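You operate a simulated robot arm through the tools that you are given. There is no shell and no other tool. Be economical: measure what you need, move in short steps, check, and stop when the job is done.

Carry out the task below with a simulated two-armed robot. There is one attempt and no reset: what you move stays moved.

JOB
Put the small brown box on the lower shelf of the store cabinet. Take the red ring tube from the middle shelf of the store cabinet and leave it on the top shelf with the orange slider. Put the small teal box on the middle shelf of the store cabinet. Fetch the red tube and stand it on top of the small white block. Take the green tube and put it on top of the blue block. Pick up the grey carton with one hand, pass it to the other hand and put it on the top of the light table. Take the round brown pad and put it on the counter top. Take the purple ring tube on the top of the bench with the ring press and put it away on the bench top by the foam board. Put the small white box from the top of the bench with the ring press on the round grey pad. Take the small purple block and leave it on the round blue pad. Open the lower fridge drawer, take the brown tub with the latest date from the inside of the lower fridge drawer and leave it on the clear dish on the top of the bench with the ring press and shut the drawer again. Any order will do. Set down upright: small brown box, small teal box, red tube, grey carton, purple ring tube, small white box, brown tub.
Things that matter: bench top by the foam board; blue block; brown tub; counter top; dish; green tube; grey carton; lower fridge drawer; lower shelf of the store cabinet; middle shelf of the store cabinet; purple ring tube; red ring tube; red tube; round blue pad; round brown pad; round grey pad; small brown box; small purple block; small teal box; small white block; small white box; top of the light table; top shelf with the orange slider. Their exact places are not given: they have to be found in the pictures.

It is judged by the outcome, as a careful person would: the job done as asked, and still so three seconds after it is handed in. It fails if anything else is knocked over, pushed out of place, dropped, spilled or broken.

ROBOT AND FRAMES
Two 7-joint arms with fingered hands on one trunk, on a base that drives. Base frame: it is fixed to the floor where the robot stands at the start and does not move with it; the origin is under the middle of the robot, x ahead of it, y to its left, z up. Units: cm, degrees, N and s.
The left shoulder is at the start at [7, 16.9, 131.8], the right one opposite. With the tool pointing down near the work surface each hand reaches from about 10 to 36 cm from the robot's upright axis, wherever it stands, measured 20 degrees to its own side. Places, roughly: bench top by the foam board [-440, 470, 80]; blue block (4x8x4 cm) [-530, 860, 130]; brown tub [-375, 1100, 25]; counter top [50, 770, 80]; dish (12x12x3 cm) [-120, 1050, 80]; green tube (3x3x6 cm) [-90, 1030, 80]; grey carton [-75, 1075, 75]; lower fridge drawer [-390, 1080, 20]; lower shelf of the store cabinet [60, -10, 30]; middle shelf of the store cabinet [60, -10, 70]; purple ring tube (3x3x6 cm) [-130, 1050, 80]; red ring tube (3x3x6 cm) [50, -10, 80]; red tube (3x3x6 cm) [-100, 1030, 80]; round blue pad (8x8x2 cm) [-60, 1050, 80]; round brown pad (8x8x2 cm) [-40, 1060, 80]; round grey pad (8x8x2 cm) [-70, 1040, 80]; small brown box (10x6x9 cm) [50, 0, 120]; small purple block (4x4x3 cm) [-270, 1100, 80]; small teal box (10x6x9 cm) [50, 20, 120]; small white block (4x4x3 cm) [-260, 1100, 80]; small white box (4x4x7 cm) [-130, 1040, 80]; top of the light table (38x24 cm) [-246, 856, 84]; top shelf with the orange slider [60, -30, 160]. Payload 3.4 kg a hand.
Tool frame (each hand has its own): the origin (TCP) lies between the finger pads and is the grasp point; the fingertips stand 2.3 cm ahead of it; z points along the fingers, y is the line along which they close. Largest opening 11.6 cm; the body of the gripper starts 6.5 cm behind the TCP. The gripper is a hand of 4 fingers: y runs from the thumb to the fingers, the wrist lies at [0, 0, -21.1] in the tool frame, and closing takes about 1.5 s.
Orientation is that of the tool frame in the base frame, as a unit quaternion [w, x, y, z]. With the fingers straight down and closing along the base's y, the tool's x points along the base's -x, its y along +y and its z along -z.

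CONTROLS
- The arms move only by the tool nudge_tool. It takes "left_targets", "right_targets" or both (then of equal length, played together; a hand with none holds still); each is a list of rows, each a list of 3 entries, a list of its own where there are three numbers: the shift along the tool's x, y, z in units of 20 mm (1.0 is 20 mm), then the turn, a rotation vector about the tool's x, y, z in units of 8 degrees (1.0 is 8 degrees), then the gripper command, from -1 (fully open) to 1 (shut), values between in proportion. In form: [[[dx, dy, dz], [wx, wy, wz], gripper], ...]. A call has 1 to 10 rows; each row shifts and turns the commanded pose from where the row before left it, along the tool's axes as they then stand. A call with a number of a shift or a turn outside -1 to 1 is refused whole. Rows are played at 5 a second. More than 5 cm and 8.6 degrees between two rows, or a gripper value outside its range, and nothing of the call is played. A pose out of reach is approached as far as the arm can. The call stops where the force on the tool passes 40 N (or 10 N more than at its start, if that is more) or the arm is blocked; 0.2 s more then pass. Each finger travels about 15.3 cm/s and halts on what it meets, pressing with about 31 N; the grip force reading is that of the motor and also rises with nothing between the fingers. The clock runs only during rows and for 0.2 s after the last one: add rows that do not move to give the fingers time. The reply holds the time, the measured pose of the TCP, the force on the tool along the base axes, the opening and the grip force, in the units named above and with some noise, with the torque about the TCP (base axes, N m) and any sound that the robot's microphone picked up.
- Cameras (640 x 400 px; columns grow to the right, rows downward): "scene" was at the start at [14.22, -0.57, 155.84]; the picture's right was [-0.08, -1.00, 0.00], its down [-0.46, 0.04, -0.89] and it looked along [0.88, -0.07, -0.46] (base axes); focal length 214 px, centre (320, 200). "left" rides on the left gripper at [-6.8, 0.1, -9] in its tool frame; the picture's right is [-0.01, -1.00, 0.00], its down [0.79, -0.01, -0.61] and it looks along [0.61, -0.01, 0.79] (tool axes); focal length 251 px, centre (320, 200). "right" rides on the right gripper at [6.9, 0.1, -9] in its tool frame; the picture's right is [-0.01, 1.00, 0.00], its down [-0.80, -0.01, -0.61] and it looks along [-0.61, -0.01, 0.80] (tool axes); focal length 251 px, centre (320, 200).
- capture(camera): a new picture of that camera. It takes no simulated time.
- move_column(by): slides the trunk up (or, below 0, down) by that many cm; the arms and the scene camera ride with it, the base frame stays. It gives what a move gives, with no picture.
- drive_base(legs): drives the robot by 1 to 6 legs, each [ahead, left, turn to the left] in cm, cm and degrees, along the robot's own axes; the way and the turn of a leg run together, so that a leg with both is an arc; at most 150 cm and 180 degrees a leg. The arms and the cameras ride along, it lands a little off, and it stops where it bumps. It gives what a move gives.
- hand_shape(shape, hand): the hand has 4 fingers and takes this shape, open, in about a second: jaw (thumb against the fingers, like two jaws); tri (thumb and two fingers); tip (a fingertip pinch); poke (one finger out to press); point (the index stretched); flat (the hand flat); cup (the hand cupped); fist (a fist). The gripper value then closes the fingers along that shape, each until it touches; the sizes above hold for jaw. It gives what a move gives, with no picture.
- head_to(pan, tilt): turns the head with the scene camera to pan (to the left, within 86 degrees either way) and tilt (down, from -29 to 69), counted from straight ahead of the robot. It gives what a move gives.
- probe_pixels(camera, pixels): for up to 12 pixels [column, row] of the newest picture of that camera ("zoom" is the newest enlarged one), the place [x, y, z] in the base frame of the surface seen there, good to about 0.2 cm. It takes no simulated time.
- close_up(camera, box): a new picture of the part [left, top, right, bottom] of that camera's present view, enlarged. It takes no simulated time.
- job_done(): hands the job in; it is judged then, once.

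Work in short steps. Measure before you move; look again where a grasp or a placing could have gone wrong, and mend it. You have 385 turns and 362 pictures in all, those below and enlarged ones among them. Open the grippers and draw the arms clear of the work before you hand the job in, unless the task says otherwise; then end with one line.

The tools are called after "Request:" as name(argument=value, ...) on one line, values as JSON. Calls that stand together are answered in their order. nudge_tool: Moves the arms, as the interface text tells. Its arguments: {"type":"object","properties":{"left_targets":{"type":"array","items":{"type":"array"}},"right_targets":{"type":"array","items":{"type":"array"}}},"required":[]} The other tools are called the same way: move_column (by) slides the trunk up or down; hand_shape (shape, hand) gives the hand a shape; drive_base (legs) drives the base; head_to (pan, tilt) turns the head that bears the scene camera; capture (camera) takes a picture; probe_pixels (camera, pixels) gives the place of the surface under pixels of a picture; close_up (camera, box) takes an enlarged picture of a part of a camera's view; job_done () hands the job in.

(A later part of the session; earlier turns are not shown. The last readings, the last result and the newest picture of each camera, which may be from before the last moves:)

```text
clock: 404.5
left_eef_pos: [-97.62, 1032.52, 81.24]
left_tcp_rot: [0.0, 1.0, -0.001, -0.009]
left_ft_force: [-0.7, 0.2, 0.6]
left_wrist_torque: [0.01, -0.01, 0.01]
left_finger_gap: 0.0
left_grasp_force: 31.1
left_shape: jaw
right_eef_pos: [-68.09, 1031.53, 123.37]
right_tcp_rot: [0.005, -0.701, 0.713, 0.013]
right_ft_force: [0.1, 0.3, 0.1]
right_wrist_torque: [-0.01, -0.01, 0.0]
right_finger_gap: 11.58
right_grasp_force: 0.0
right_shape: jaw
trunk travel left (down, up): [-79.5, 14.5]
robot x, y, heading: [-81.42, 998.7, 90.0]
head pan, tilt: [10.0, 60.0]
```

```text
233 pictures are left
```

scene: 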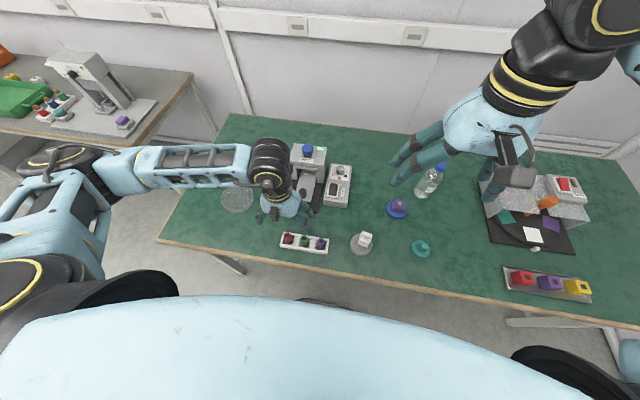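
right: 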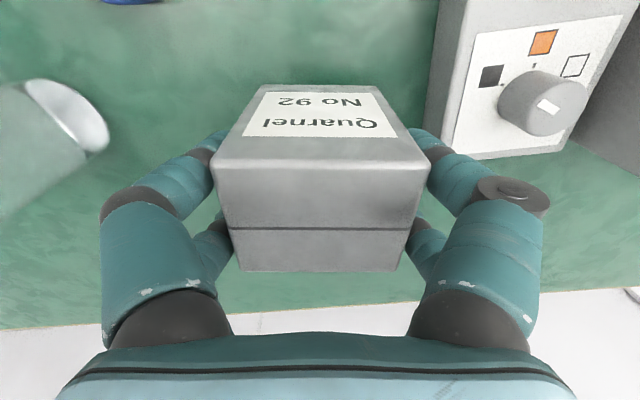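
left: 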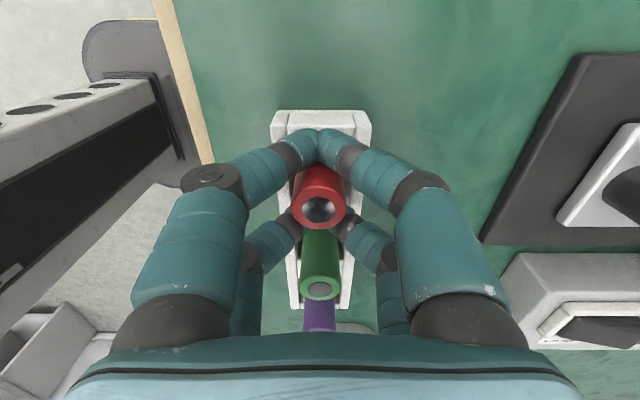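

The tube is thinner than the space between the finger pairs. Use a single pair: open, shift 1.6 cm so that the far pair (tool +x) lines up with the tube.

Request:
nudge_tool(left_targets=[[[0, 0, 0], [0, 0, 0], 0.5], [[0, 0, 0], [0, 0, 0], 0.2], [[0, 0, 0], [0, 0, 0], 0], [[0, 0, 0], [0, 0, 0], 0], [[-0.4, 0, 0], [0, 0, 0], 0], [[-0.4, 0, 0], [0, 0, 0], 0], [[0, 0, 0], [0, 0, 0], 0]])

Request:
capture(camera="left")

```text
clock: 406.1
left_eef_pos: [-99.2, 1032.57, 81.47]
left_tcp_rot: [0.0, 1.0, -0.002, -0.008]
left_ft_force: [0.4, 0.4, 0.1]
left_wrist_torque: [0.01, -0.02, 0.02]
left_finger_gap: 5.73
left_grasp_force: 0.1
left_shape: jaw
right_eef_pos: [-68.07, 1031.56, 123.31]
right_tcp_rot: [0.006, -0.701, 0.713, 0.013]
right_ft_force: [0.5, 0.5, 0.4]
right_wrist_torque: [0.02, 0.0, 0.0]
right_finger_gap: 11.58
right_grasp_force: 0.1
right_shape: jaw
trunk travel left (down, up): [-79.5, 14.5]
robot x, y, heading: [-81.51, 998.44, 90.0]
head pan, tilt: [10.0, 60.0]
```

```text
232 pictures are left
```

left: 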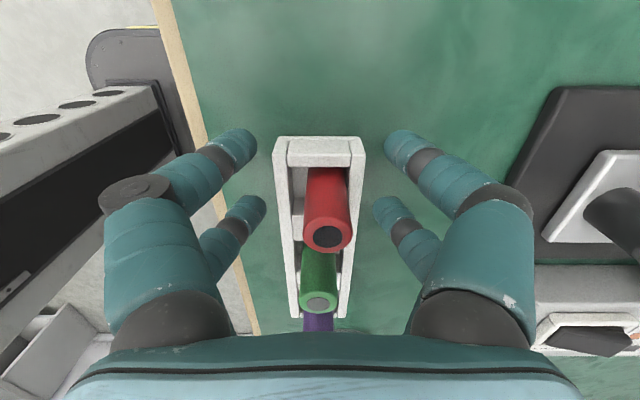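

Far pair lines up. Close.

Request:
nudge_tool(left_targets=[[[0, 0, 0], [0, 0, 0], 0.3], [[0, 0, 0], [0, 0, 0], 0.5], [[0, 0, 0], [0, 0, 0], 0.7], [[0, 0, 0], [0, 0, 0], 1], [[0, 0, 0], [0, 0, 0], 1], [[0, 0, 0], [0, 0, 0], 1]])

Request:
capture(camera="left")

```text
clock: 407.5
left_eef_pos: [-99.22, 1032.55, 81.4]
left_tcp_rot: [0.0, 1.0, -0.002, -0.009]
left_ft_force: [0.9, 0.5, -0.3]
left_wrist_torque: [-0.01, 0.01, 0.0]
left_finger_gap: 0.0
left_grasp_force: 30.9
left_shape: jaw
right_eef_pos: [-68.13, 1031.57, 123.4]
right_tcp_rot: [0.005, -0.701, 0.713, 0.013]
right_ft_force: [-0.5, 0.2, 1.0]
right_wrist_torque: [0.01, -0.01, 0.03]
right_finger_gap: 11.6
right_grasp_force: 0.0
right_shape: jaw
trunk travel left (down, up): [-79.5, 14.5]
robot x, y, heading: [-81.73, 997.74, 90.1]
head pan, tilt: [10.0, 60.0]
```

```text
231 pictures are left
```

left: 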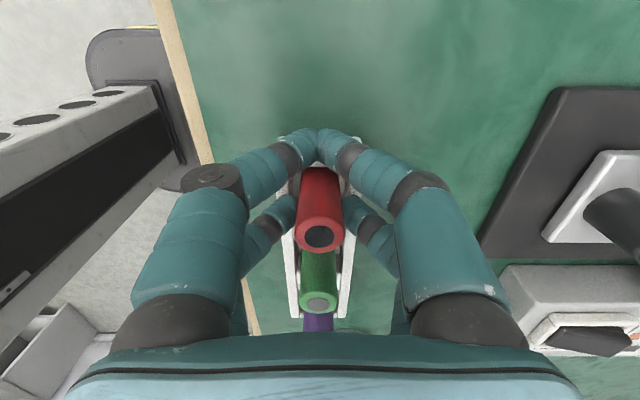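

The far pair pinches the tube. Lift slowly and check.

Request:
nudge_tool(left_targets=[[[0, 0, -0.3], [0, 0, 0], 1], [[0, 0, -0.5], [0, 0, 0], 1], [[0, 0, -0.7], [0, 0, 0], 1], [[0, 0, -1], [0, 0, 0], 1], [[0, 0, -1], [0, 0, 0], 1]])

Request:
capture(camera="left")

```text
clock: 408.7
left_eef_pos: [-99.18, 1032.46, 88.28]
left_tcp_rot: [0.0, 1.0, -0.002, -0.009]
left_ft_force: [0.2, -0.6, -1.2]
left_wrist_torque: [0.02, 0.03, 0.01]
left_finger_gap: 0.0
left_grasp_force: 31.1
left_shape: jaw
right_eef_pos: [-68.17, 1031.46, 123.38]
right_tcp_rot: [0.006, -0.701, 0.713, 0.013]
right_ft_force: [0.2, -0.1, -0.2]
right_wrist_torque: [-0.04, 0.03, 0.04]
right_finger_gap: 11.57
right_grasp_force: 0.1
right_shape: jaw
trunk travel left (down, up): [-79.5, 14.5]
robot x, y, heading: [-81.54, 998.73, 90.3]
head pan, tilt: [10.0, 60.0]
```

```text
230 pictures are left
```

left: 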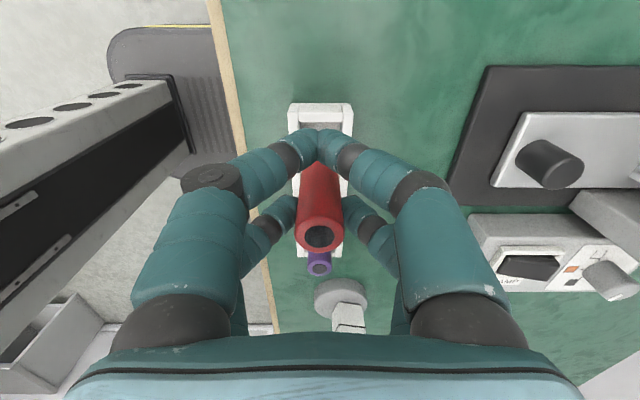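

Red tube lifted. Raise the left hand, drive 25.7 cm left so the right hand comes over the green tube, and turn the right tool 90° the mirrored way.

Request:
nudge_tool(left_targets=[[[0, 0, -1], [0, 0, 0], 1], [[0, 0, -1], [0, 0, 0], 1], [[0, 0, -1], [0, 0, 0], 1], [[0, 0, -1], [0, 0, 0], 1], [[0, 0, -1], [0, 0, 0], 1], [[0, 0, -1], [0, 0, 0], 1], [[0, 0, -1], [0, 0, 0], 1], [[0, 0, -1], [0, 0, 0], 1], [[0, 0, 0], [0, 0, 0], 1], [[0, 0, 0], [0, 0, 0], 1]], right_targets=[[[0, 0, 0], [0, 0, 1], 0], [[0, 0, 0], [0, 0, 1], 0], [[0, 0, 0], [0, 0, 1], 0], [[0, 0, 0], [0, 0, 1], 0], [[0, 0, 0], [0, 0, 1], 0], [[0, 0, 0], [0, 0, 1], 0], [[0, 0, 0], [0, 0, 1], 0], [[0, 0, 0], [0, 0, 1], 0], [[0, 0, 0], [0, 0, 1], 0], [[0, 0, 0], [0, 0, 1], 0]])

Request:
drive_base(legs=[[0, 25.7, 0]])

Request:
nudge_tool(right_targets=[[[0, 0, 1], [0, 0, 1], 0], [[0, 0, 1], [0, 0, 0.25], 0], [[0, 0, 1], [0, 0, 0], 0], [[0, 0, 1], [0, 0, 0], 0], [[0, 0, 1], [0, 0, 0], 0], [[0, 0, 1], [0, 0, 0], 0], [[0, 0, 1], [0, 0, 0], 0], [[0, 0, 1], [0, 0, 0], 0], [[0, 0, 1], [0, 0, 0], 0], [[0, 0, 1], [0, 0, 0], 0]])

Request:
capture(camera="right")

Request:
capture(camera="left")

```text
clock: 410.9
left_eef_pos: [-98.79, 1032.43, 104.32]
left_tcp_rot: [0.001, 1.0, -0.003, -0.009]
left_ft_force: [0.4, -0.5, -0.4]
left_wrist_torque: [-0.02, -0.01, -0.01]
left_finger_gap: 0.02
left_grasp_force: 31.0
left_shape: jaw
right_eef_pos: [-68.17, 1031.65, 123.31]
right_tcp_rot: [-0.005, -0.077, 0.997, 0.014]
right_ft_force: [0.7, 0.0, 0.3]
right_wrist_torque: [0.02, -0.02, 0.01]
right_finger_gap: 5.87
right_grasp_force: 0.0
right_shape: jaw
trunk travel left (down, up): [-79.5, 14.5]
robot x, y, heading: [-81.24, 998.31, 90.2]
head pan, tilt: [10.0, 60.0]
```

```text
clock: 412.7
left_eef_pos: [-124.14, 1032.33, 104.26]
left_tcp_rot: [0.0, 1.0, -0.004, -0.01]
left_ft_force: [0.5, -0.1, -0.1]
left_wrist_torque: [0.02, -0.01, 0.03]
left_finger_gap: 0.02
left_grasp_force: 31.1
left_shape: jaw
right_eef_pos: [-93.41, 1031.54, 123.33]
right_tcp_rot: [-0.005, -0.077, 0.997, 0.013]
right_ft_force: [0.2, -0.4, -0.4]
right_wrist_torque: [-0.02, 0.0, -0.02]
right_finger_gap: 5.86
right_grasp_force: 0.0
right_shape: jaw
trunk travel left (down, up): [-79.5, 14.5]
robot x, y, heading: [-107.28, 998.2, 89.8]
head pan, tilt: [10.0, 60.0]
```

```text
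clock: 414.9
left_eef_pos: [-124.14, 1032.48, 104.34]
left_tcp_rot: [0.0, 1.0, -0.004, -0.008]
left_ft_force: [0.5, -0.2, -0.6]
left_wrist_torque: [0.01, -0.02, -0.01]
left_finger_gap: 0.01
left_grasp_force: 31.3
left_shape: jaw
right_eef_pos: [-93.63, 1032.2, 103.48]
right_tcp_rot: [-0.005, 0.009, 1.0, 0.014]
right_ft_force: [-0.1, 0.2, 0.8]
right_wrist_torque: [0.02, 0.0, 0.0]
right_finger_gap: 5.84
right_grasp_force: 0.0
right_shape: jaw
trunk travel left (down, up): [-79.5, 14.5]
robot x, y, heading: [-106.96, 998.32, 89.7]
head pan, tilt: [10.0, 60.0]
```

```text
229 pictures are left
```

right: 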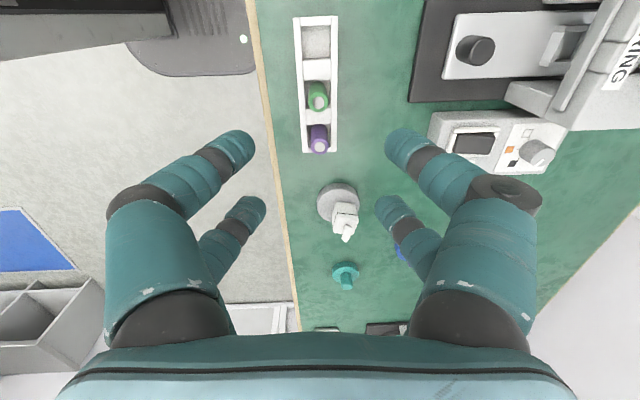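

```text
228 pictures are left
```

left: 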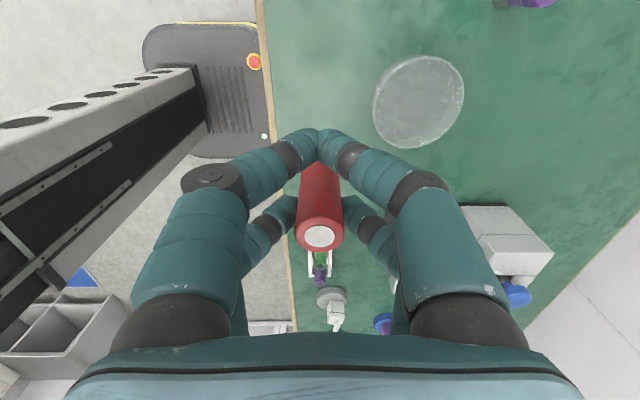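

Red held. Probe the green tube in the right view.

Request:
probe_pixels(camera="right", pixels=[[318, 103], [309, 97], [328, 97], [318, 88], [314, 45], [319, 140], [300, 90], [333, 90]])

```text
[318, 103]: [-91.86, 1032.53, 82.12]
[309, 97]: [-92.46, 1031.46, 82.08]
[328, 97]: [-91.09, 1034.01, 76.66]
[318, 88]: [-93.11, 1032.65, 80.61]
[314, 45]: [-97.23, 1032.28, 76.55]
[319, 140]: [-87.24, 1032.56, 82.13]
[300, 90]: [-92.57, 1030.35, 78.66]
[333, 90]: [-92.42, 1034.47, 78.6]
```

Green centre (−91.9,1032.5): TCP needs y +0.3. Descend 22 cm with gap ≈5.8.

Request:
nudge_tool(right_targets=[[[0, 0.15, 1], [0, 0, 0], 0], [[0, 0, 1], [0, 0, 0], 0], [[0, 0, 1], [0, 0, 0], 0], [[0, 0, 1], [0, 0, 0], 0], [[0, 0, 1], [0, 0, 0], 0], [[0, 0, 1], [0, 0, 0], 0], [[0, 0, 1], [0, 0, 0], 0], [[0, 0, 1], [0, 0, 0], 0], [[0, 0, 1], [0, 0, 0], 0], [[0, 0, 1], [0, 0, 0], 0]])

Request:
capture(camera="right")

```text
clock: 417.1
left_eef_pos: [-124.27, 1032.46, 104.29]
left_tcp_rot: [-0.001, 1.0, -0.003, -0.009]
left_ft_force: [0.5, -0.2, -0.6]
left_wrist_torque: [0.03, -0.03, -0.02]
left_finger_gap: 0.0
left_grasp_force: 31.1
left_shape: jaw
right_eef_pos: [-94.01, 1033.19, 83.32]
right_tcp_rot: [-0.005, 0.01, 1.0, 0.015]
right_ft_force: [0.6, -0.5, 0.6]
right_wrist_torque: [-0.04, 0.01, -0.01]
right_finger_gap: 5.84
right_grasp_force: 0.0
right_shape: jaw
trunk travel left (down, up): [-79.5, 14.5]
robot x, y, heading: [-106.72, 998.21, 90.0]
head pan, tilt: [10.0, 60.0]
```

```text
227 pictures are left
```

right: 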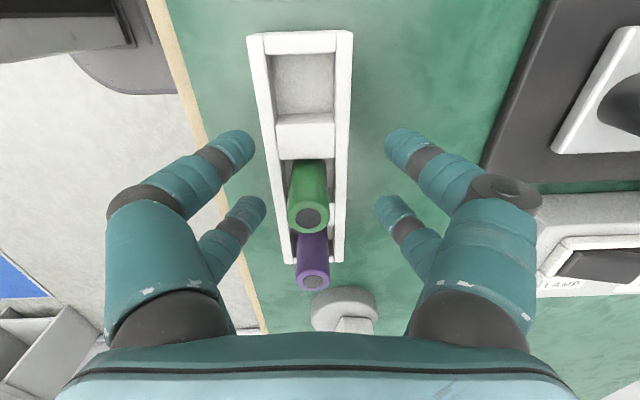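

Correct −0.6 cm in y, descend 1.9 cm and close.

Request:
nudge_tool(right_targets=[[[-0.13, -0.32, 0.4], [0, 0, 0], 0], [[0, 0, 0.5], [0, 0, 0], 0], [[0, 0, 0], [0, 0, 0], 0.2]])

Request:
capture(camera="right")

```text
clock: 417.9
left_eef_pos: [-124.18, 1032.36, 104.38]
left_tcp_rot: [0.0, 1.0, -0.003, -0.01]
left_ft_force: [0.1, 0.2, -0.8]
left_wrist_torque: [0.03, -0.02, 0.01]
left_finger_gap: 0.0
left_grasp_force: 31.1
left_shape: jaw
right_eef_pos: [-93.65, 1032.44, 81.43]
right_tcp_rot: [-0.004, 0.01, 1.0, 0.014]
right_ft_force: [0.7, 0.1, -0.2]
right_wrist_torque: [0.0, -0.01, 0.01]
right_finger_gap: 4.66
right_grasp_force: 0.2
right_shape: jaw
trunk travel left (down, up): [-79.5, 14.5]
robot x, y, heading: [-106.75, 998.48, 89.6]
head pan, tilt: [10.0, 60.0]
```

```text
226 pictures are left
```

right: 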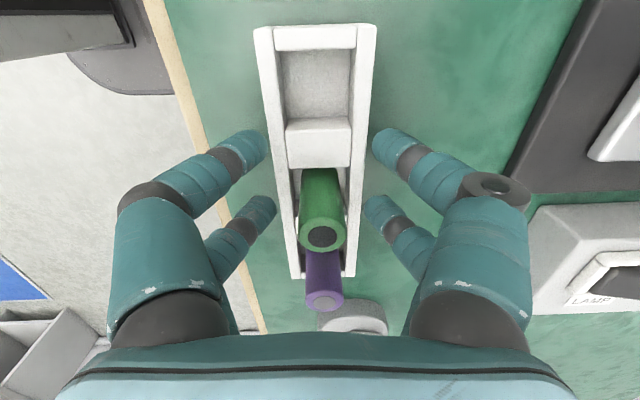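

Aligned. Close, wait, then lift slowly.

Request:
nudge_tool(right_targets=[[[0, 0, 0], [0, 0, 0], 0.4], [[0, 0, 0], [0, 0, 0], 0.6], [[0, 0, 0], [0, 0, 0], 1], [[0, 0, 0], [0, 0, 0], 1], [[0, 0, 0], [0, 0, 0], 1], [[0, 0, -0.3], [0, 0, 0], 1], [[0, 0, -0.5], [0, 0, 0], 1], [[0, 0, -0.7], [0, 0, 0], 1], [[0, 0, -1], [0, 0, 0], 1], [[0, 0, -1], [0, 0, 0], 1]])

Request:
capture(camera="right")

```text
clock: 420.1
left_eef_pos: [-124.23, 1032.35, 104.28]
left_tcp_rot: [0.0, 1.0, -0.004, -0.009]
left_ft_force: [0.3, 0.5, -0.7]
left_wrist_torque: [-0.04, -0.05, 0.01]
left_finger_gap: 0.02
left_grasp_force: 31.2
left_shape: jaw
right_eef_pos: [-93.44, 1032.17, 88.67]
right_tcp_rot: [-0.005, 0.01, 1.0, 0.014]
right_ft_force: [0.7, 0.7, -0.4]
right_wrist_torque: [0.02, 0.03, 0.0]
right_finger_gap: 0.0
right_grasp_force: 30.8
right_shape: jaw
trunk travel left (down, up): [-79.5, 14.5]
robot x, y, heading: [-106.83, 998.17, 90.1]
head pan, tilt: [10.0, 60.0]
```

```text
225 pictures are left
```

right: 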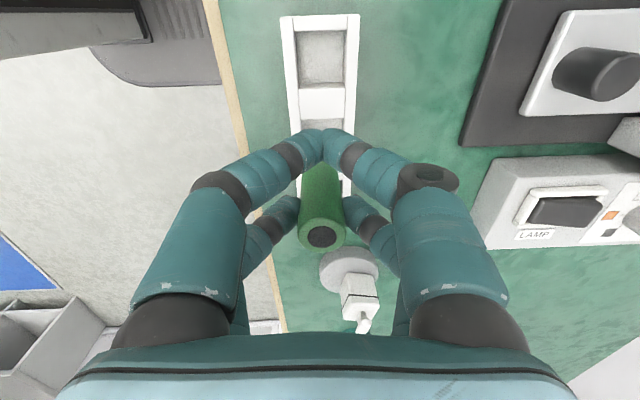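

Green held. Raise the right hand to ≈122, back off and drive to the left bench.

Request:
nudge_tool(right_targets=[[[0, 0, -1], [0, 0, 0], 1], [[0, 0, -1], [0, 0, 0], 1], [[0, 0, -1], [0, 0, 0], 1], [[0, 0, -1], [0, 0, 0], 1], [[0, 0, -1], [0, 0, 0], 1], [[0, 0, -1], [0, 0, 0], 1], [[0, 0, -1], [0, 0, 0], 1], [[0, 0, -1], [0, 0, 0], 1], [[0, 0, -1], [0, 0, 0], 1], [[0, 0, -1], [0, 0, 0], 1]])

Request:
nudge_tool(right_targets=[[[0, 0, -1], [0, 0, 0], 1], [[0, 0, -1], [0, 0, 0], 1], [[0, 0, -1], [0, 0, 0], 1], [[0, 0, -1], [0, 0, 0], 1], [[0, 0, -1], [0, 0, 0], 1], [[0, 0, -1], [0, 0, 0], 1], [[0, 0, -1], [0, 0, 0], 1]])

Request:
drive_base(legs=[[-45, 0, 0], [0, 136, 0], [60, 0, 0]])

Request:
head_to(pan=0, tilt=45)

Request:
capture(camera="scene")

```text
clock: 422.3
left_eef_pos: [-124.16, 1032.4, 104.44]
left_tcp_rot: [0.0, 1.0, -0.003, -0.008]
left_ft_force: [0.9, -0.3, -1.1]
left_wrist_torque: [-0.01, -0.01, 0.03]
left_finger_gap: 0.0
left_grasp_force: 30.7
left_shape: jaw
right_eef_pos: [-93.34, 1031.61, 108.59]
right_tcp_rot: [-0.005, 0.01, 1.0, 0.013]
right_ft_force: [0.0, 0.4, -0.4]
right_wrist_torque: [-0.03, -0.04, -0.04]
right_finger_gap: 0.0
right_grasp_force: 31.5
right_shape: jaw
trunk travel left (down, up): [-79.5, 14.5]
robot x, y, heading: [-106.63, 997.82, 90.1]
head pan, tilt: [10.0, 60.0]
```

```text
clock: 423.9
left_eef_pos: [-124.25, 1032.35, 104.25]
left_tcp_rot: [0.0, 1.0, -0.003, -0.009]
left_ft_force: [0.1, -0.5, 0.5]
left_wrist_torque: [-0.05, 0.03, 0.01]
left_finger_gap: 0.03
left_grasp_force: 30.4
left_shape: jaw
right_eef_pos: [-93.25, 1031.17, 122.4]
right_tcp_rot: [-0.005, 0.009, 1.0, 0.013]
right_ft_force: [0.6, 0.2, -1.0]
right_wrist_torque: [0.03, 0.01, -0.01]
right_finger_gap: 0.01
right_grasp_force: 30.8
right_shape: jaw
trunk travel left (down, up): [-79.5, 14.5]
robot x, y, heading: [-107.11, 998.41, 90.1]
head pan, tilt: [10.0, 60.0]
```

```text
clock: 436.1
left_eef_pos: [-261.61, 1049.08, 104.43]
left_tcp_rot: [0.0, 1.0, -0.005, -0.009]
left_ft_force: [0.2, -0.2, -1.0]
left_wrist_torque: [0.0, 0.03, 0.01]
left_finger_gap: 0.0
left_grasp_force: 31.4
left_shape: jaw
right_eef_pos: [-230.52, 1047.92, 122.47]
right_tcp_rot: [-0.005, 0.011, 1.0, 0.014]
right_ft_force: [-0.3, -0.4, -1.2]
right_wrist_torque: [-0.03, -0.01, -0.02]
right_finger_gap: 0.0
right_grasp_force: 31.0
right_shape: jaw
trunk travel left (down, up): [-79.5, 14.5]
robot x, y, heading: [-244.5, 1014.83, 89.8]
head pan, tilt: [10.0, 60.0]
```

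```text
clock: 436.9
left_eef_pos: [-261.46, 1049.21, 104.32]
left_tcp_rot: [0.001, 1.0, -0.005, -0.009]
left_ft_force: [-0.4, -0.4, -0.4]
left_wrist_torque: [0.01, 0.03, -0.02]
left_finger_gap: 0.0
left_grasp_force: 30.9
left_shape: jaw
right_eef_pos: [-230.47, 1048.0, 122.49]
right_tcp_rot: [-0.005, 0.011, 1.0, 0.013]
right_ft_force: [0.9, -0.6, -0.9]
right_wrist_torque: [0.05, 0.0, -0.03]
right_finger_gap: 0.0
right_grasp_force: 30.6
right_shape: jaw
trunk travel left (down, up): [-79.5, 14.5]
robot x, y, heading: [-244.32, 1015.04, 89.8]
head pan, tilt: [0.0, 45.0]
```

```text
224 pictures are left
```

scene: 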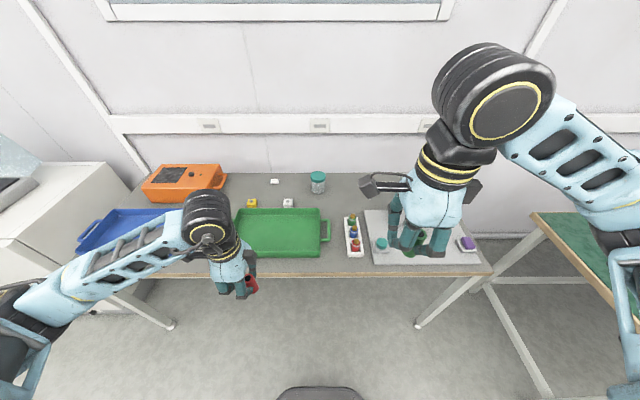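

White block at (288,202). Raise the right hand 8 cm more, drive 33 cm ahead, then extend the left arm 10 cm and look with the left camera.

Request:
nudge_tool(right_targets=[[[0, 0, -1], [0, 0, 0], 1], [[0, 0, -1], [0, 0, 0], 1], [[0, 0, -1], [0, 0, 0], 1], [[0, 0, -1], [0, 0, 0], 1]])

Request:
drive_base(legs=[[33, 0, 0]])

Request:
nudge_tool(left_targets=[[[0, -1, 0], [0, 0, 0], 1], [[0, -1, 0], [0, 0, 0], 1], [[0, -1, 0], [0, 0, 0], 1], [[0, -1, 0], [0, 0, 0], 1], [[0, -1, 0], [0, 0, 0], 1], [[0, -1, 0], [0, 0, 0], 1], [[0, -1, 0], [0, 0, 0], 1], [[0, -1, 0], [0, 0, 0], 1]])

Request:
capture(camera="left")

```text
clock: 437.9
left_eef_pos: [-261.52, 1049.17, 104.46]
left_tcp_rot: [0.001, 1.0, -0.005, -0.009]
left_ft_force: [0.2, 0.3, 0.1]
left_wrist_torque: [0.0, 0.01, -0.04]
left_finger_gap: 0.01
left_grasp_force: 31.6
left_shape: jaw
right_eef_pos: [-230.38, 1047.69, 130.56]
right_tcp_rot: [-0.005, 0.012, 1.0, 0.014]
right_ft_force: [0.6, 0.2, 0.1]
right_wrist_torque: [0.0, 0.0, -0.01]
right_finger_gap: 0.03
right_grasp_force: 31.2
right_shape: jaw
trunk travel left (down, up): [-79.5, 14.5]
robot x, y, heading: [-244.25, 1014.98, 89.5]
head pan, tilt: [0.0, 45.0]
```

```text
clock: 440.1
left_eef_pos: [-261.26, 1082.5, 104.42]
left_tcp_rot: [0.001, 1.0, -0.006, -0.008]
left_ft_force: [0.3, -0.5, -0.2]
left_wrist_torque: [0.0, -0.02, 0.02]
left_finger_gap: 0.02
left_grasp_force: 30.5
left_shape: jaw
right_eef_pos: [-230.04, 1081.03, 130.58]
right_tcp_rot: [-0.006, 0.013, 1.0, 0.014]
right_ft_force: [1.7, -0.3, -0.2]
right_wrist_torque: [-0.02, 0.0, 0.03]
right_finger_gap: 0.0
right_grasp_force: 30.6
right_shape: jaw
trunk travel left (down, up): [-79.5, 14.5]
robot x, y, heading: [-243.87, 1048.47, 89.8]
head pan, tilt: [0.0, 45.0]
```

```text
clock: 441.9
left_eef_pos: [-261.16, 1098.58, 104.25]
left_tcp_rot: [0.001, 1.0, -0.006, -0.009]
left_ft_force: [0.2, 0.1, -0.6]
left_wrist_torque: [-0.03, -0.01, 0.0]
left_finger_gap: 0.0
left_grasp_force: 30.6
left_shape: jaw
right_eef_pos: [-230.15, 1081.22, 130.47]
right_tcp_rot: [-0.005, 0.012, 1.0, 0.013]
right_ft_force: [-0.2, -0.3, -1.1]
right_wrist_torque: [-0.01, 0.02, 0.01]
right_finger_gap: 0.0
right_grasp_force: 30.6
right_shape: jaw
trunk travel left (down, up): [-79.5, 14.5]
robot x, y, heading: [-244.15, 1048.31, 89.4]
head pan, tilt: [0.0, 45.0]
```

```text
223 pictures are left
```

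left: 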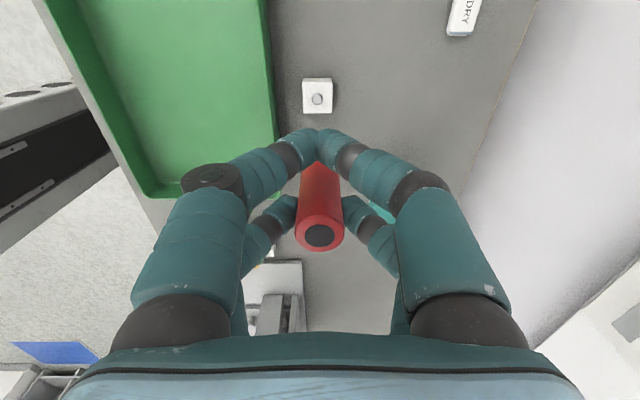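

Request:
probe_pixels(camera="left", pixels=[[305, 84], [331, 84], [305, 111], [331, 111], [318, 99], [318, 84], [319, 225], [303, 232], [336, 232], [319, 180]])

```text
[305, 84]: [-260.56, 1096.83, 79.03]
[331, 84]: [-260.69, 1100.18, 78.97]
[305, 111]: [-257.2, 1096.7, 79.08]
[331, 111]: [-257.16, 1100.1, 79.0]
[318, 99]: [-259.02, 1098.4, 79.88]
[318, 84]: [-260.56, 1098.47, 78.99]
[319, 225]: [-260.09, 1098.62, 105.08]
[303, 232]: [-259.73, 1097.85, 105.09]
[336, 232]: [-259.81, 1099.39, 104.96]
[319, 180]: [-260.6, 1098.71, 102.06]
```

Block centre (−258.95,1098.42), tube axis ≈(−259.4,1098.65). Correct and descend 18 cm.

Request:
nudge_tool(left_targets=[[[0.22, 0.11, 1], [0, 0, 0], 1], [[0, 0, 1], [0, 0, 0], 1], [[0, 0, 1], [0, 0, 0], 1], [[0, 0, 1], [0, 0, 0], 1], [[0, 0, 1], [0, 0, 0], 1], [[0, 0, 1], [0, 0, 0], 1], [[0, 0, 1], [0, 0, 0], 1], [[0, 0, 1], [0, 0, 0], 1], [[0, 0, 0.8], [0, 0, 0], 1]])

Request:
capture(camera="left")

Request:
close_up(camera="scene", box=[200, 120, 360, 220])

```text
clock: 443.9
left_eef_pos: [-260.81, 1098.5, 86.85]
left_tcp_rot: [-0.001, 1.0, -0.007, -0.009]
left_ft_force: [-0.3, -1.6, -0.6]
left_wrist_torque: [0.0, 0.04, -0.03]
left_finger_gap: 0.0
left_grasp_force: 30.8
left_shape: jaw
right_eef_pos: [-230.09, 1081.07, 130.54]
right_tcp_rot: [-0.005, 0.012, 1.0, 0.014]
right_ft_force: [0.3, 0.5, -1.5]
right_wrist_torque: [0.02, -0.01, 0.0]
right_finger_gap: 0.0
right_grasp_force: 30.9
right_shape: jaw
trunk travel left (down, up): [-79.5, 14.5]
robot x, y, heading: [-244.17, 1048.2, 89.6]
head pan, tilt: [0.0, 45.0]
```

```text
222 pictures are left
```

left: 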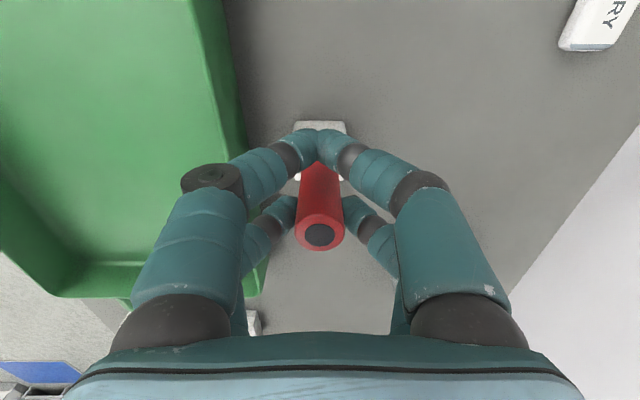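

```text
4.00 times, centred on (280, 170) of scene
```

zoom: 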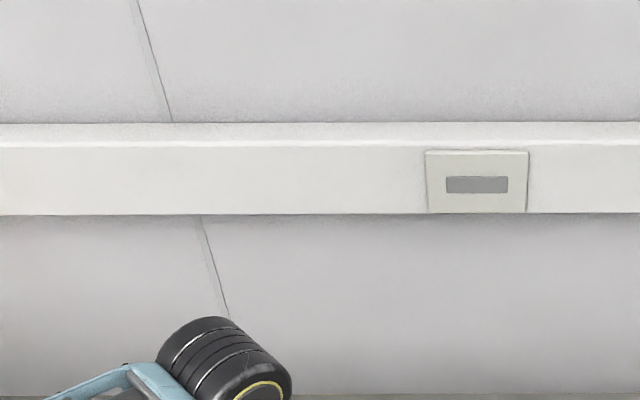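

Look from the head for a side view of tube and block.

Request:
head_to(pan=10, tilt=62)

Request:
capture(camera="scene")

```text
clock: 444.7
left_eef_pos: [-260.97, 1098.31, 86.83]
left_tcp_rot: [0.0, 1.0, -0.007, -0.009]
left_ft_force: [-0.8, -0.3, 0.1]
left_wrist_torque: [0.04, -0.02, 0.02]
left_finger_gap: 0.01
left_grasp_force: 30.8
left_shape: jaw
right_eef_pos: [-230.14, 1081.18, 130.47]
right_tcp_rot: [-0.005, 0.012, 1.0, 0.014]
right_ft_force: [0.1, -0.4, -1.4]
right_wrist_torque: [-0.01, -0.02, 0.06]
right_finger_gap: 0.0
right_grasp_force: 31.1
right_shape: jaw
trunk travel left (down, up): [-79.5, 14.5]
robot x, y, heading: [-244.31, 1048.48, 89.9]
head pan, tilt: [10.0, 62.0]
```

```text
220 pictures are left
```

scene: 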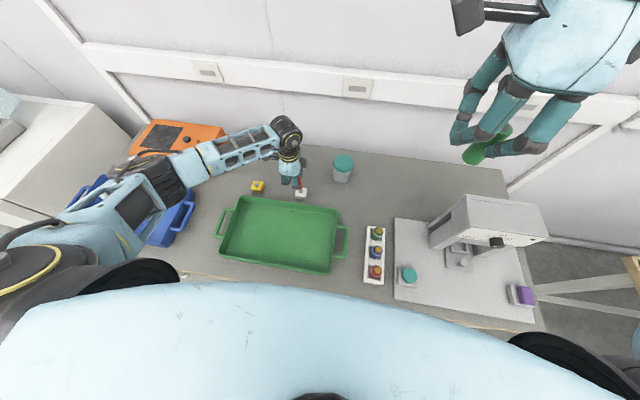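

Request:
close_up(camera="scene", box=[440, 40, 620, 180])

Request:
close_up(camera="scene", box=[240, 140, 340, 215])

Request:
capture(camera="right")

```text
2.86 times, centred on (530, 110) of scene
```

zoom: 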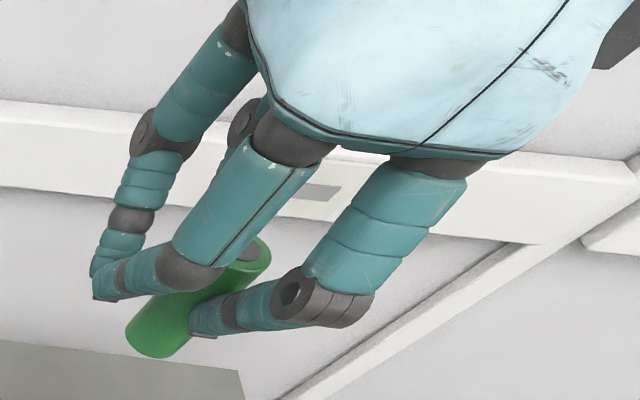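

```text
5.33 times, centred on (290, 178) of scene
```

zoom: 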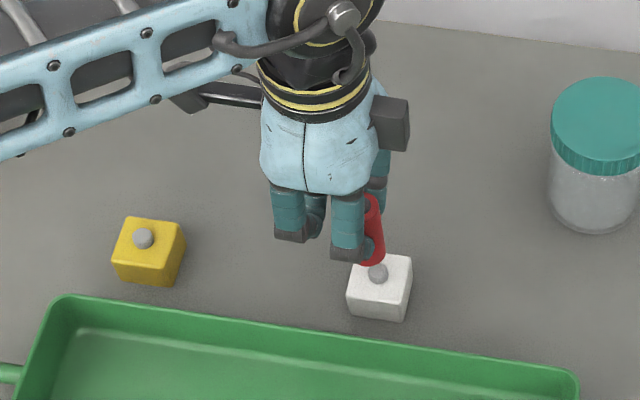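

```text
217 pictures are left
```

right: 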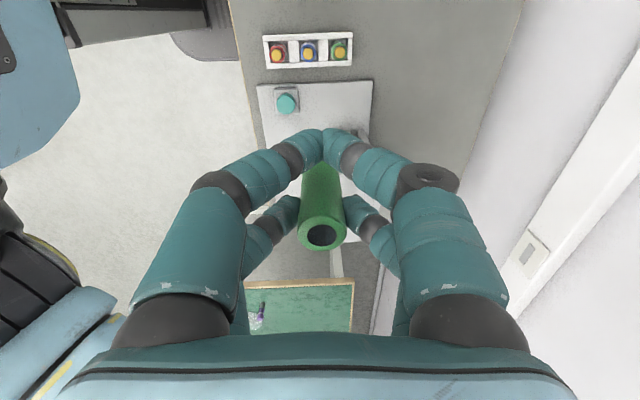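

Tube looks vertical above the white block. Lower in small steps.

Request:
nudge_tool(left_targets=[[[0, 0, 0.3], [0, 0, 0], 1], [[0, 0, 0.3], [0, 0, 0], 1], [[0, 0, 0.2], [0, 0, 0], 1], [[0, 0, 0.1], [0, 0, 0], 1]])

Request:
close_up(camera="scene", box=[260, 150, 340, 215])

```text
clock: 445.7
left_eef_pos: [-261.04, 1098.4, 84.94]
left_tcp_rot: [0.0, 1.0, -0.007, -0.009]
left_ft_force: [0.5, -0.2, -0.8]
left_wrist_torque: [0.01, 0.02, 0.01]
left_finger_gap: 0.0
left_grasp_force: 31.0
left_shape: jaw
right_eef_pos: [-230.11, 1081.06, 130.54]
right_tcp_rot: [-0.005, 0.013, 1.0, 0.013]
right_ft_force: [0.6, -0.3, 0.0]
right_wrist_torque: [0.02, 0.0, 0.02]
right_finger_gap: 0.0
right_grasp_force: 30.5
right_shape: jaw
trunk travel left (down, up): [-79.5, 14.5]
robot x, y, heading: [-244.68, 1048.3, 89.3]
head pan, tilt: [10.0, 62.0]
```

```text
6.15 times, centred on (300, 182) of scene
```

zoom: 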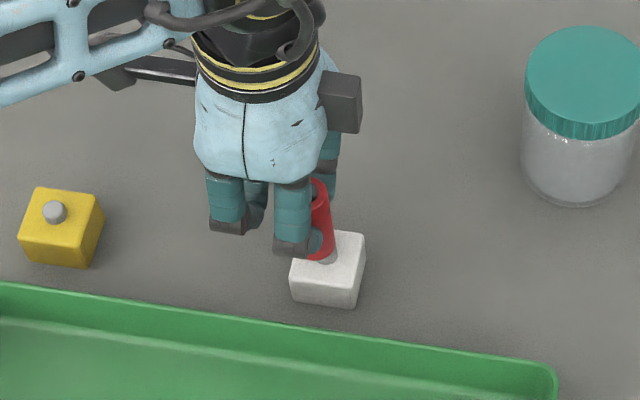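

Shift 0.35 cm right and continue down gently.

Request:
nudge_tool(left_targets=[[[0.17, 0, 0], [0, 0, 0], 1], [[0, 0, 0.1], [0, 0, 0], 1], [[0, 0, 0.1], [0, 0, 0], 1], [[0, 0, 0], [0, 0, 0], 1]])

Request:
close_up(camera="scene", box=[270, 160, 330, 210])

```text
clock: 446.7
left_eef_pos: [-260.6, 1098.42, 84.51]
left_tcp_rot: [-0.001, 1.0, -0.006, -0.009]
left_ft_force: [1.0, 0.7, 0.2]
left_wrist_torque: [0.0, 0.0, 0.0]
left_finger_gap: 0.03
left_grasp_force: 31.2
left_shape: jaw
right_eef_pos: [-230.08, 1081.11, 130.45]
right_tcp_rot: [-0.006, 0.012, 1.0, 0.013]
right_ft_force: [0.2, 1.0, -0.2]
right_wrist_torque: [0.0, 0.0, -0.02]
right_finger_gap: 0.0
right_grasp_force: 31.3
right_shape: jaw
trunk travel left (down, up): [-79.5, 14.5]
robot x, y, heading: [-244.1, 1048.16, 89.8]
head pan, tilt: [10.0, 62.0]
```

```text
8.00 times, centred on (300, 185) of scene
```

zoom: 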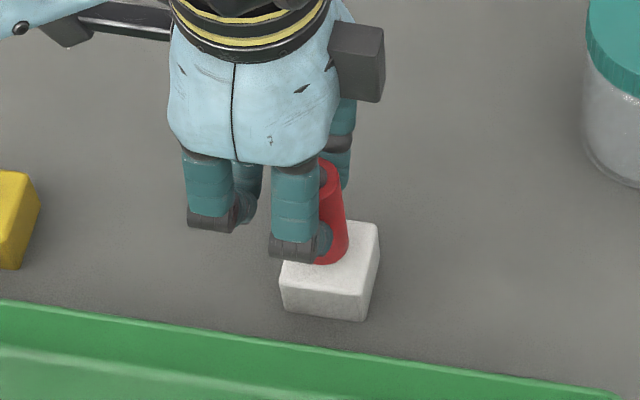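

No contact yet; continue 0.2 cm steps.

Request:
nudge_tool(left_targets=[[[0, 0, 0.1], [0, 0, 0], 1], [[0, 0, 0.1], [0, 0, 0], 1], [[0, 0, 0], [0, 0, 0], 1]])

Request:
nudge_tool(left_targets=[[[0, 0, 0.08], [0, 0, 0], 1], [[0, 0, 0.08], [0, 0, 0], 1], [[0, 0, 0], [0, 0, 0], 1]])

Request:
close_up(camera="scene", box=[270, 160, 330, 210])

```text
clock: 447.5
left_eef_pos: [-260.73, 1098.56, 84.07]
left_tcp_rot: [0.001, 1.0, -0.006, -0.009]
left_ft_force: [0.1, -0.6, -0.5]
left_wrist_torque: [-0.01, 0.02, -0.03]
left_finger_gap: 0.0
left_grasp_force: 30.9
left_shape: jaw
right_eef_pos: [-230.02, 1081.03, 130.44]
right_tcp_rot: [-0.005, 0.013, 1.0, 0.014]
right_ft_force: [0.2, 0.1, -1.0]
right_wrist_torque: [-0.02, 0.04, 0.02]
right_finger_gap: 0.02
right_grasp_force: 30.9
right_shape: jaw
trunk travel left (down, up): [-79.5, 14.5]
robot x, y, heading: [-244.23, 1048.28, 89.7]
head pan, tilt: [10.0, 62.0]
```

```text
clock: 448.3
left_eef_pos: [-260.63, 1098.65, 83.83]
left_tcp_rot: [0.0, 1.0, -0.006, -0.01]
left_ft_force: [-0.5, 0.4, 0.5]
left_wrist_torque: [-0.05, -0.01, -0.01]
left_finger_gap: 0.0
left_grasp_force: 31.0
left_shape: jaw
right_eef_pos: [-230.09, 1081.11, 130.49]
right_tcp_rot: [-0.005, 0.012, 1.0, 0.012]
right_ft_force: [0.0, 1.0, -0.3]
right_wrist_torque: [0.01, 0.01, -0.01]
right_finger_gap: 0.0
right_grasp_force: 30.6
right_shape: jaw
trunk travel left (down, up): [-79.5, 14.5]
robot x, y, heading: [-243.99, 1048.48, 89.9]
head pan, tilt: [10.0, 62.0]
```

```text
8.00 times, centred on (300, 185) of scene
```

zoom: 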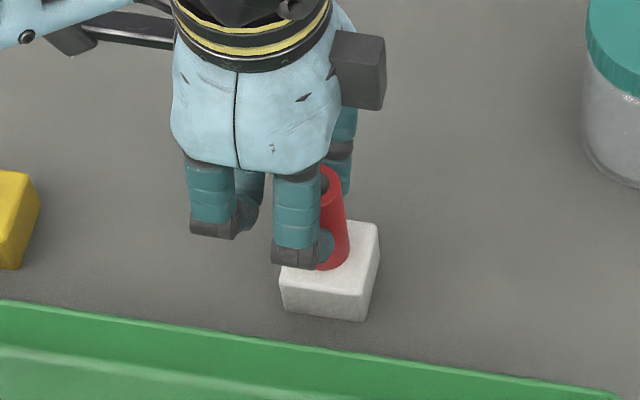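

Request:
nudge_tool(left_targets=[[[0, 0, 0.07], [0, 0, 0], 1], [[0, 0, 0.07], [0, 0, 0], 1], [[0, 0, 0], [0, 0, 0], 1]])

```text
clock: 449.1
left_eef_pos: [-260.56, 1098.47, 83.73]
left_tcp_rot: [-0.001, 1.0, -0.006, -0.008]
left_ft_force: [-0.2, 3.0, 13.9]
left_wrist_torque: [0.02, -0.18, 0.08]
left_finger_gap: 0.0
left_grasp_force: 31.0
left_shape: jaw
right_eef_pos: [-230.1, 1080.87, 130.5]
right_tcp_rot: [-0.006, 0.012, 1.0, 0.013]
right_ft_force: [-0.1, -0.5, -0.2]
right_wrist_torque: [0.0, 0.0, 0.01]
right_finger_gap: 0.01
right_grasp_force: 31.0
right_shape: jaw
trunk travel left (down, up): [-79.5, 14.5]
robot x, y, heading: [-243.91, 1048.43, 89.6]
head pan, tilt: [10.0, 62.0]
```

Contact on the block top (dome is inside the tube). Relieve slightly and open slowly.

Request:
nudge_tool(left_targets=[[[0, 0, -0.05], [0, 0, 0], 1], [[0, 0, 0], [0, 0, 0], 0.7], [[0, 0, 0], [0, 0, 0], 0.5], [[0, 0, 0], [0, 0, 0], 0.3], [[0, 0, 0], [0, 0, 0], 0.1], [[0, 0, 0], [0, 0, 0], 0], [[0, 0, 0], [0, 0, 0], 0]])

Request:
capture(camera="left")

Request:
close_up(camera="scene", box=[270, 160, 330, 210])

```text
clock: 450.7
left_eef_pos: [-260.55, 1098.43, 83.51]
left_tcp_rot: [0.0, 1.0, -0.006, -0.008]
left_ft_force: [-0.6, -0.4, -0.8]
left_wrist_torque: [0.0, -0.01, -0.02]
left_finger_gap: 5.76
left_grasp_force: 0.1
left_shape: jaw
right_eef_pos: [-230.17, 1080.98, 130.53]
right_tcp_rot: [-0.005, 0.012, 1.0, 0.014]
right_ft_force: [0.1, 1.0, -0.6]
right_wrist_torque: [0.0, -0.02, 0.03]
right_finger_gap: 0.01
right_grasp_force: 31.5
right_shape: jaw
trunk travel left (down, up): [-79.5, 14.5]
robot x, y, heading: [-244.57, 1048.51, 89.5]
head pan, tilt: [10.0, 62.0]
```

```text
213 pictures are left
```

left: 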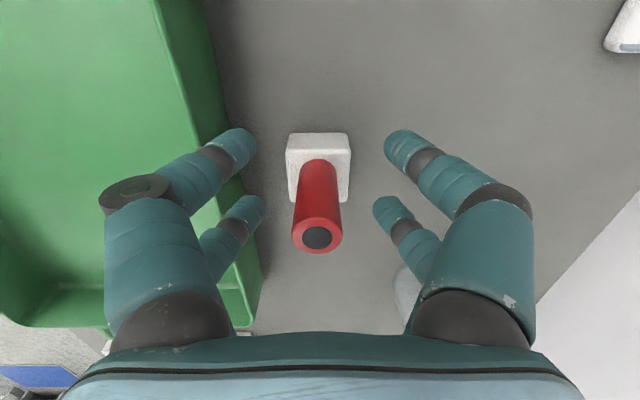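

```text
8.00 times, centred on (300, 185) of scene
```

zoom: 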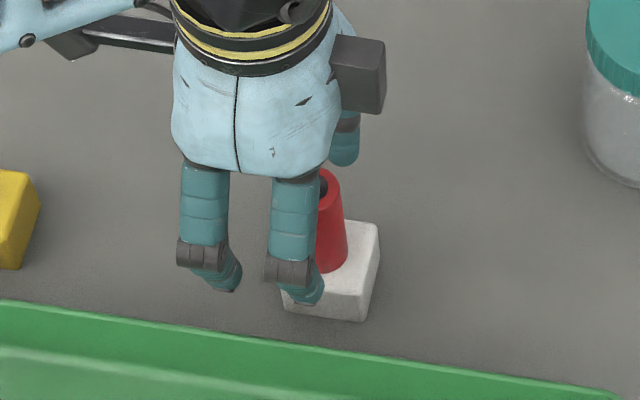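

The red tube stands on the block. Rise straight up and check.

Request:
nudge_tool(left_targets=[[[0, 0, -0.4], [0, 0, 0], 0], [[0, 0, -0.8], [0, 0, 0], 0], [[0, 0, -1], [0, 0, 0], 0], [[0, 0, -1], [0, 0, 0], 0], [[0, 0, -1], [0, 0, 0], 0], [[0, 0, -1], [0, 0, 0], 0], [[0, 0, -1], [0, 0, 0], 0], [[0, 0, -1], [0, 0, 0], 0], [[0, 0, -1], [0, 0, 0], 0], [[0, 0, -1], [0, 0, 0], 0]])

Request:
capture(camera="left")

```text
clock: 452.9
left_eef_pos: [-260.31, 1098.23, 102.04]
left_tcp_rot: [0.0, 1.0, -0.006, -0.009]
left_ft_force: [0.4, -0.5, -0.1]
left_wrist_torque: [-0.02, 0.01, 0.0]
left_finger_gap: 5.77
left_grasp_force: 0.0
left_shape: jaw
right_eef_pos: [-229.97, 1081.06, 130.43]
right_tcp_rot: [-0.005, 0.012, 1.0, 0.014]
right_ft_force: [0.0, 0.2, -1.1]
right_wrist_torque: [0.01, -0.01, 0.02]
right_finger_gap: 0.0
right_grasp_force: 31.5
right_shape: jaw
trunk travel left (down, up): [-79.5, 14.5]
robot x, y, heading: [-244.3, 1048.03, 89.8]
head pan, tilt: [10.0, 62.0]
```

```text
211 pictures are left
```

left: 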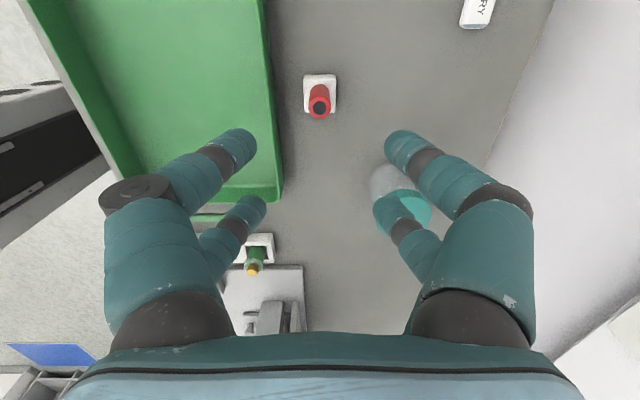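

Red tube done. Retract the left arm, turn its wrist back, back off and face west to find the blue block.

Request:
nudge_tool(left_targets=[[[0, 1, 0], [0, 0, 0], 0], [[0, 1, 0], [0, 0, 0], 0], [[0, 1, 0], [0, 0, 0], 0], [[0, 1, 0], [0, 0, 0], 0], [[0, 1, 0], [0, 0, 0], 0], [[0, 1, 0], [0, 0, 0], 0], [[0, 1, 0], [0, 0, 0], 0], [[0, 1, 0], [0, 0, 0], 0], [[0, 0, -1], [0, 0, 1], 0], [[0, 0, -1], [0, 0, 1], 0]])

Request:
drive_base(legs=[[-75, 0, 0], [0, 0, 90]])

Request:
nudge_tool(left_targets=[[[0, 0, 0], [0, 0, 1], -1], [[0, 0, 0], [0, 0, 1], -1], [[0, 0, 0], [0, 0, 1], -1], [[0, 0, 0], [0, 0, 1], -1], [[0, 0, 0], [0, 0, 1], -1], [[0, 0, 0], [0, 0, 1], -1], [[0, 0, 0], [0, 0, 1], -1], [[0, 0, 0], [0, 0, 1], -1], [[0, 0, 0], [0, 0, 1], -1], [[0, 0, 0], [0, 0, 0.25], -1]])

Request:
head_to(pan=10, tilt=20)

Request:
capture(camera="scene")

```text
clock: 455.1
left_eef_pos: [-260.41, 1082.28, 106.14]
left_tcp_rot: [0.001, 0.989, -0.145, -0.009]
left_ft_force: [-0.4, 0.6, 0.0]
left_wrist_torque: [0.04, 0.0, 0.0]
left_finger_gap: 5.76
left_grasp_force: 0.1
left_shape: jaw
right_eef_pos: [-230.13, 1081.09, 130.45]
right_tcp_rot: [-0.005, 0.012, 1.0, 0.014]
right_ft_force: [-0.2, 0.2, -0.2]
right_wrist_torque: [0.02, 0.03, -0.01]
right_finger_gap: 0.0
right_grasp_force: 30.8
right_shape: jaw
trunk travel left (down, up): [-79.5, 14.5]
robot x, y, heading: [-244.28, 1048.43, 89.8]
head pan, tilt: [10.0, 62.0]
```

```text
clock: 463.0
left_eef_pos: [-278.78, 956.42, 105.98]
left_tcp_rot: [0.007, 0.8, 0.6, -0.005]
left_ft_force: [-0.5, 0.4, -0.3]
left_wrist_torque: [-0.03, 0.0, -0.02]
left_finger_gap: 5.77
left_grasp_force: 0.0
left_shape: jaw
right_eef_pos: [-277.76, 986.53, 130.41]
right_tcp_rot: [-0.014, -0.702, 0.712, 0.007]
right_ft_force: [0.3, 0.5, -1.4]
right_wrist_torque: [-0.01, 0.03, 0.02]
right_finger_gap: 0.0
right_grasp_force: 30.7
right_shape: jaw
trunk travel left (down, up): [-79.5, 14.5]
robot x, y, heading: [-245.17, 972.95, -179.9]
head pan, tilt: [10.0, 62.0]
```

```text
clock: 465.2
left_eef_pos: [-278.72, 956.38, 106.07]
left_tcp_rot: [0.009, 1.0, -0.002, 0.0]
left_ft_force: [0.2, 0.8, 0.5]
left_wrist_torque: [-0.02, 0.01, 0.04]
left_finger_gap: 11.6
left_grasp_force: 0.0
left_shape: jaw
right_eef_pos: [-277.65, 986.51, 130.49]
right_tcp_rot: [-0.013, -0.701, 0.713, 0.006]
right_ft_force: [0.7, 0.0, -0.8]
right_wrist_torque: [-0.03, 0.01, 0.02]
right_finger_gap: 0.0
right_grasp_force: 31.4
right_shape: jaw
trunk travel left (down, up): [-79.5, 14.5]
robot x, y, heading: [-245.09, 973.15, -179.9]
head pan, tilt: [10.0, 62.0]
```

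```text
clock: 466.3
left_eef_pos: [-278.73, 956.2, 106.06]
left_tcp_rot: [0.009, 1.0, -0.002, 0.0]
left_ft_force: [-0.4, -0.3, -0.6]
left_wrist_torque: [0.02, -0.02, -0.01]
left_finger_gap: 11.61
left_grasp_force: 0.0
left_shape: jaw
right_eef_pos: [-277.67, 986.56, 130.49]
right_tcp_rot: [-0.014, -0.701, 0.713, 0.006]
right_ft_force: [0.2, 0.2, -0.5]
right_wrist_torque: [0.0, 0.0, -0.02]
right_finger_gap: 0.0
right_grasp_force: 31.4
right_shape: jaw
trunk travel left (down, up): [-79.5, 14.5]
robot x, y, heading: [-245.25, 972.73, -179.8]
head pan, tilt: [10.0, 20.0]
```

```text
210 pictures are left
```

scene: 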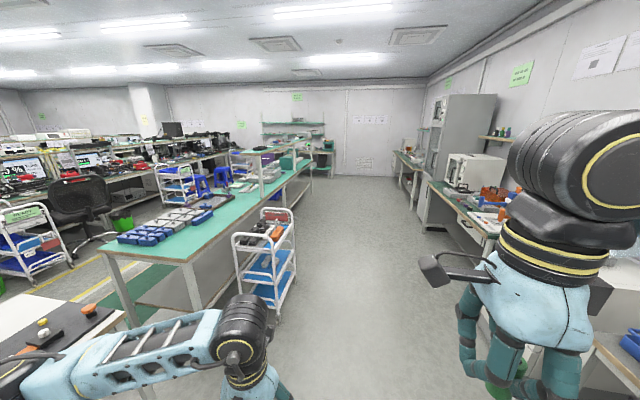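

The block should appear around (273,145). Enlarge there.

Request:
close_up(camera="scene", box=[210, 110, 350, 200])

Request:
probe_pixels(camera="zoom", pixels=[[250, 60], [300, 80], [180, 190], [130, 190], [340, 230], [380, 230], [240, 220], [100, 250], [430, 190], [300, 190]])

```text
4.44 times, centred on (280, 155) of scene
```

zoom: 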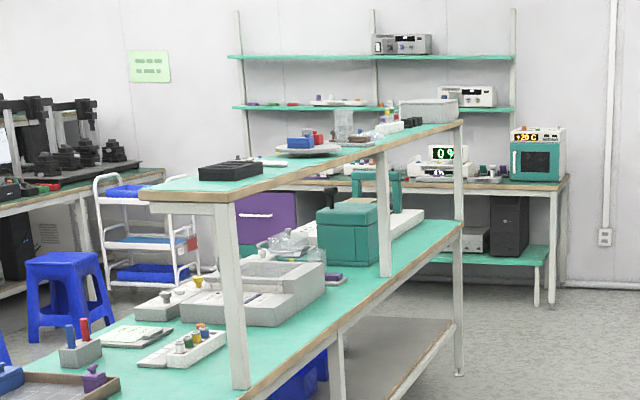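

```text
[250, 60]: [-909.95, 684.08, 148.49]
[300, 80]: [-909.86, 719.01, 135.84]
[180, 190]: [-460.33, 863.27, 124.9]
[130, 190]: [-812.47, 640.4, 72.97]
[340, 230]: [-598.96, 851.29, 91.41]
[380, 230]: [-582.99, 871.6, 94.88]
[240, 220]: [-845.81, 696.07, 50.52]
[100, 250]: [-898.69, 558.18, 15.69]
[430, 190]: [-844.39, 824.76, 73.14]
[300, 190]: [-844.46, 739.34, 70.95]
```

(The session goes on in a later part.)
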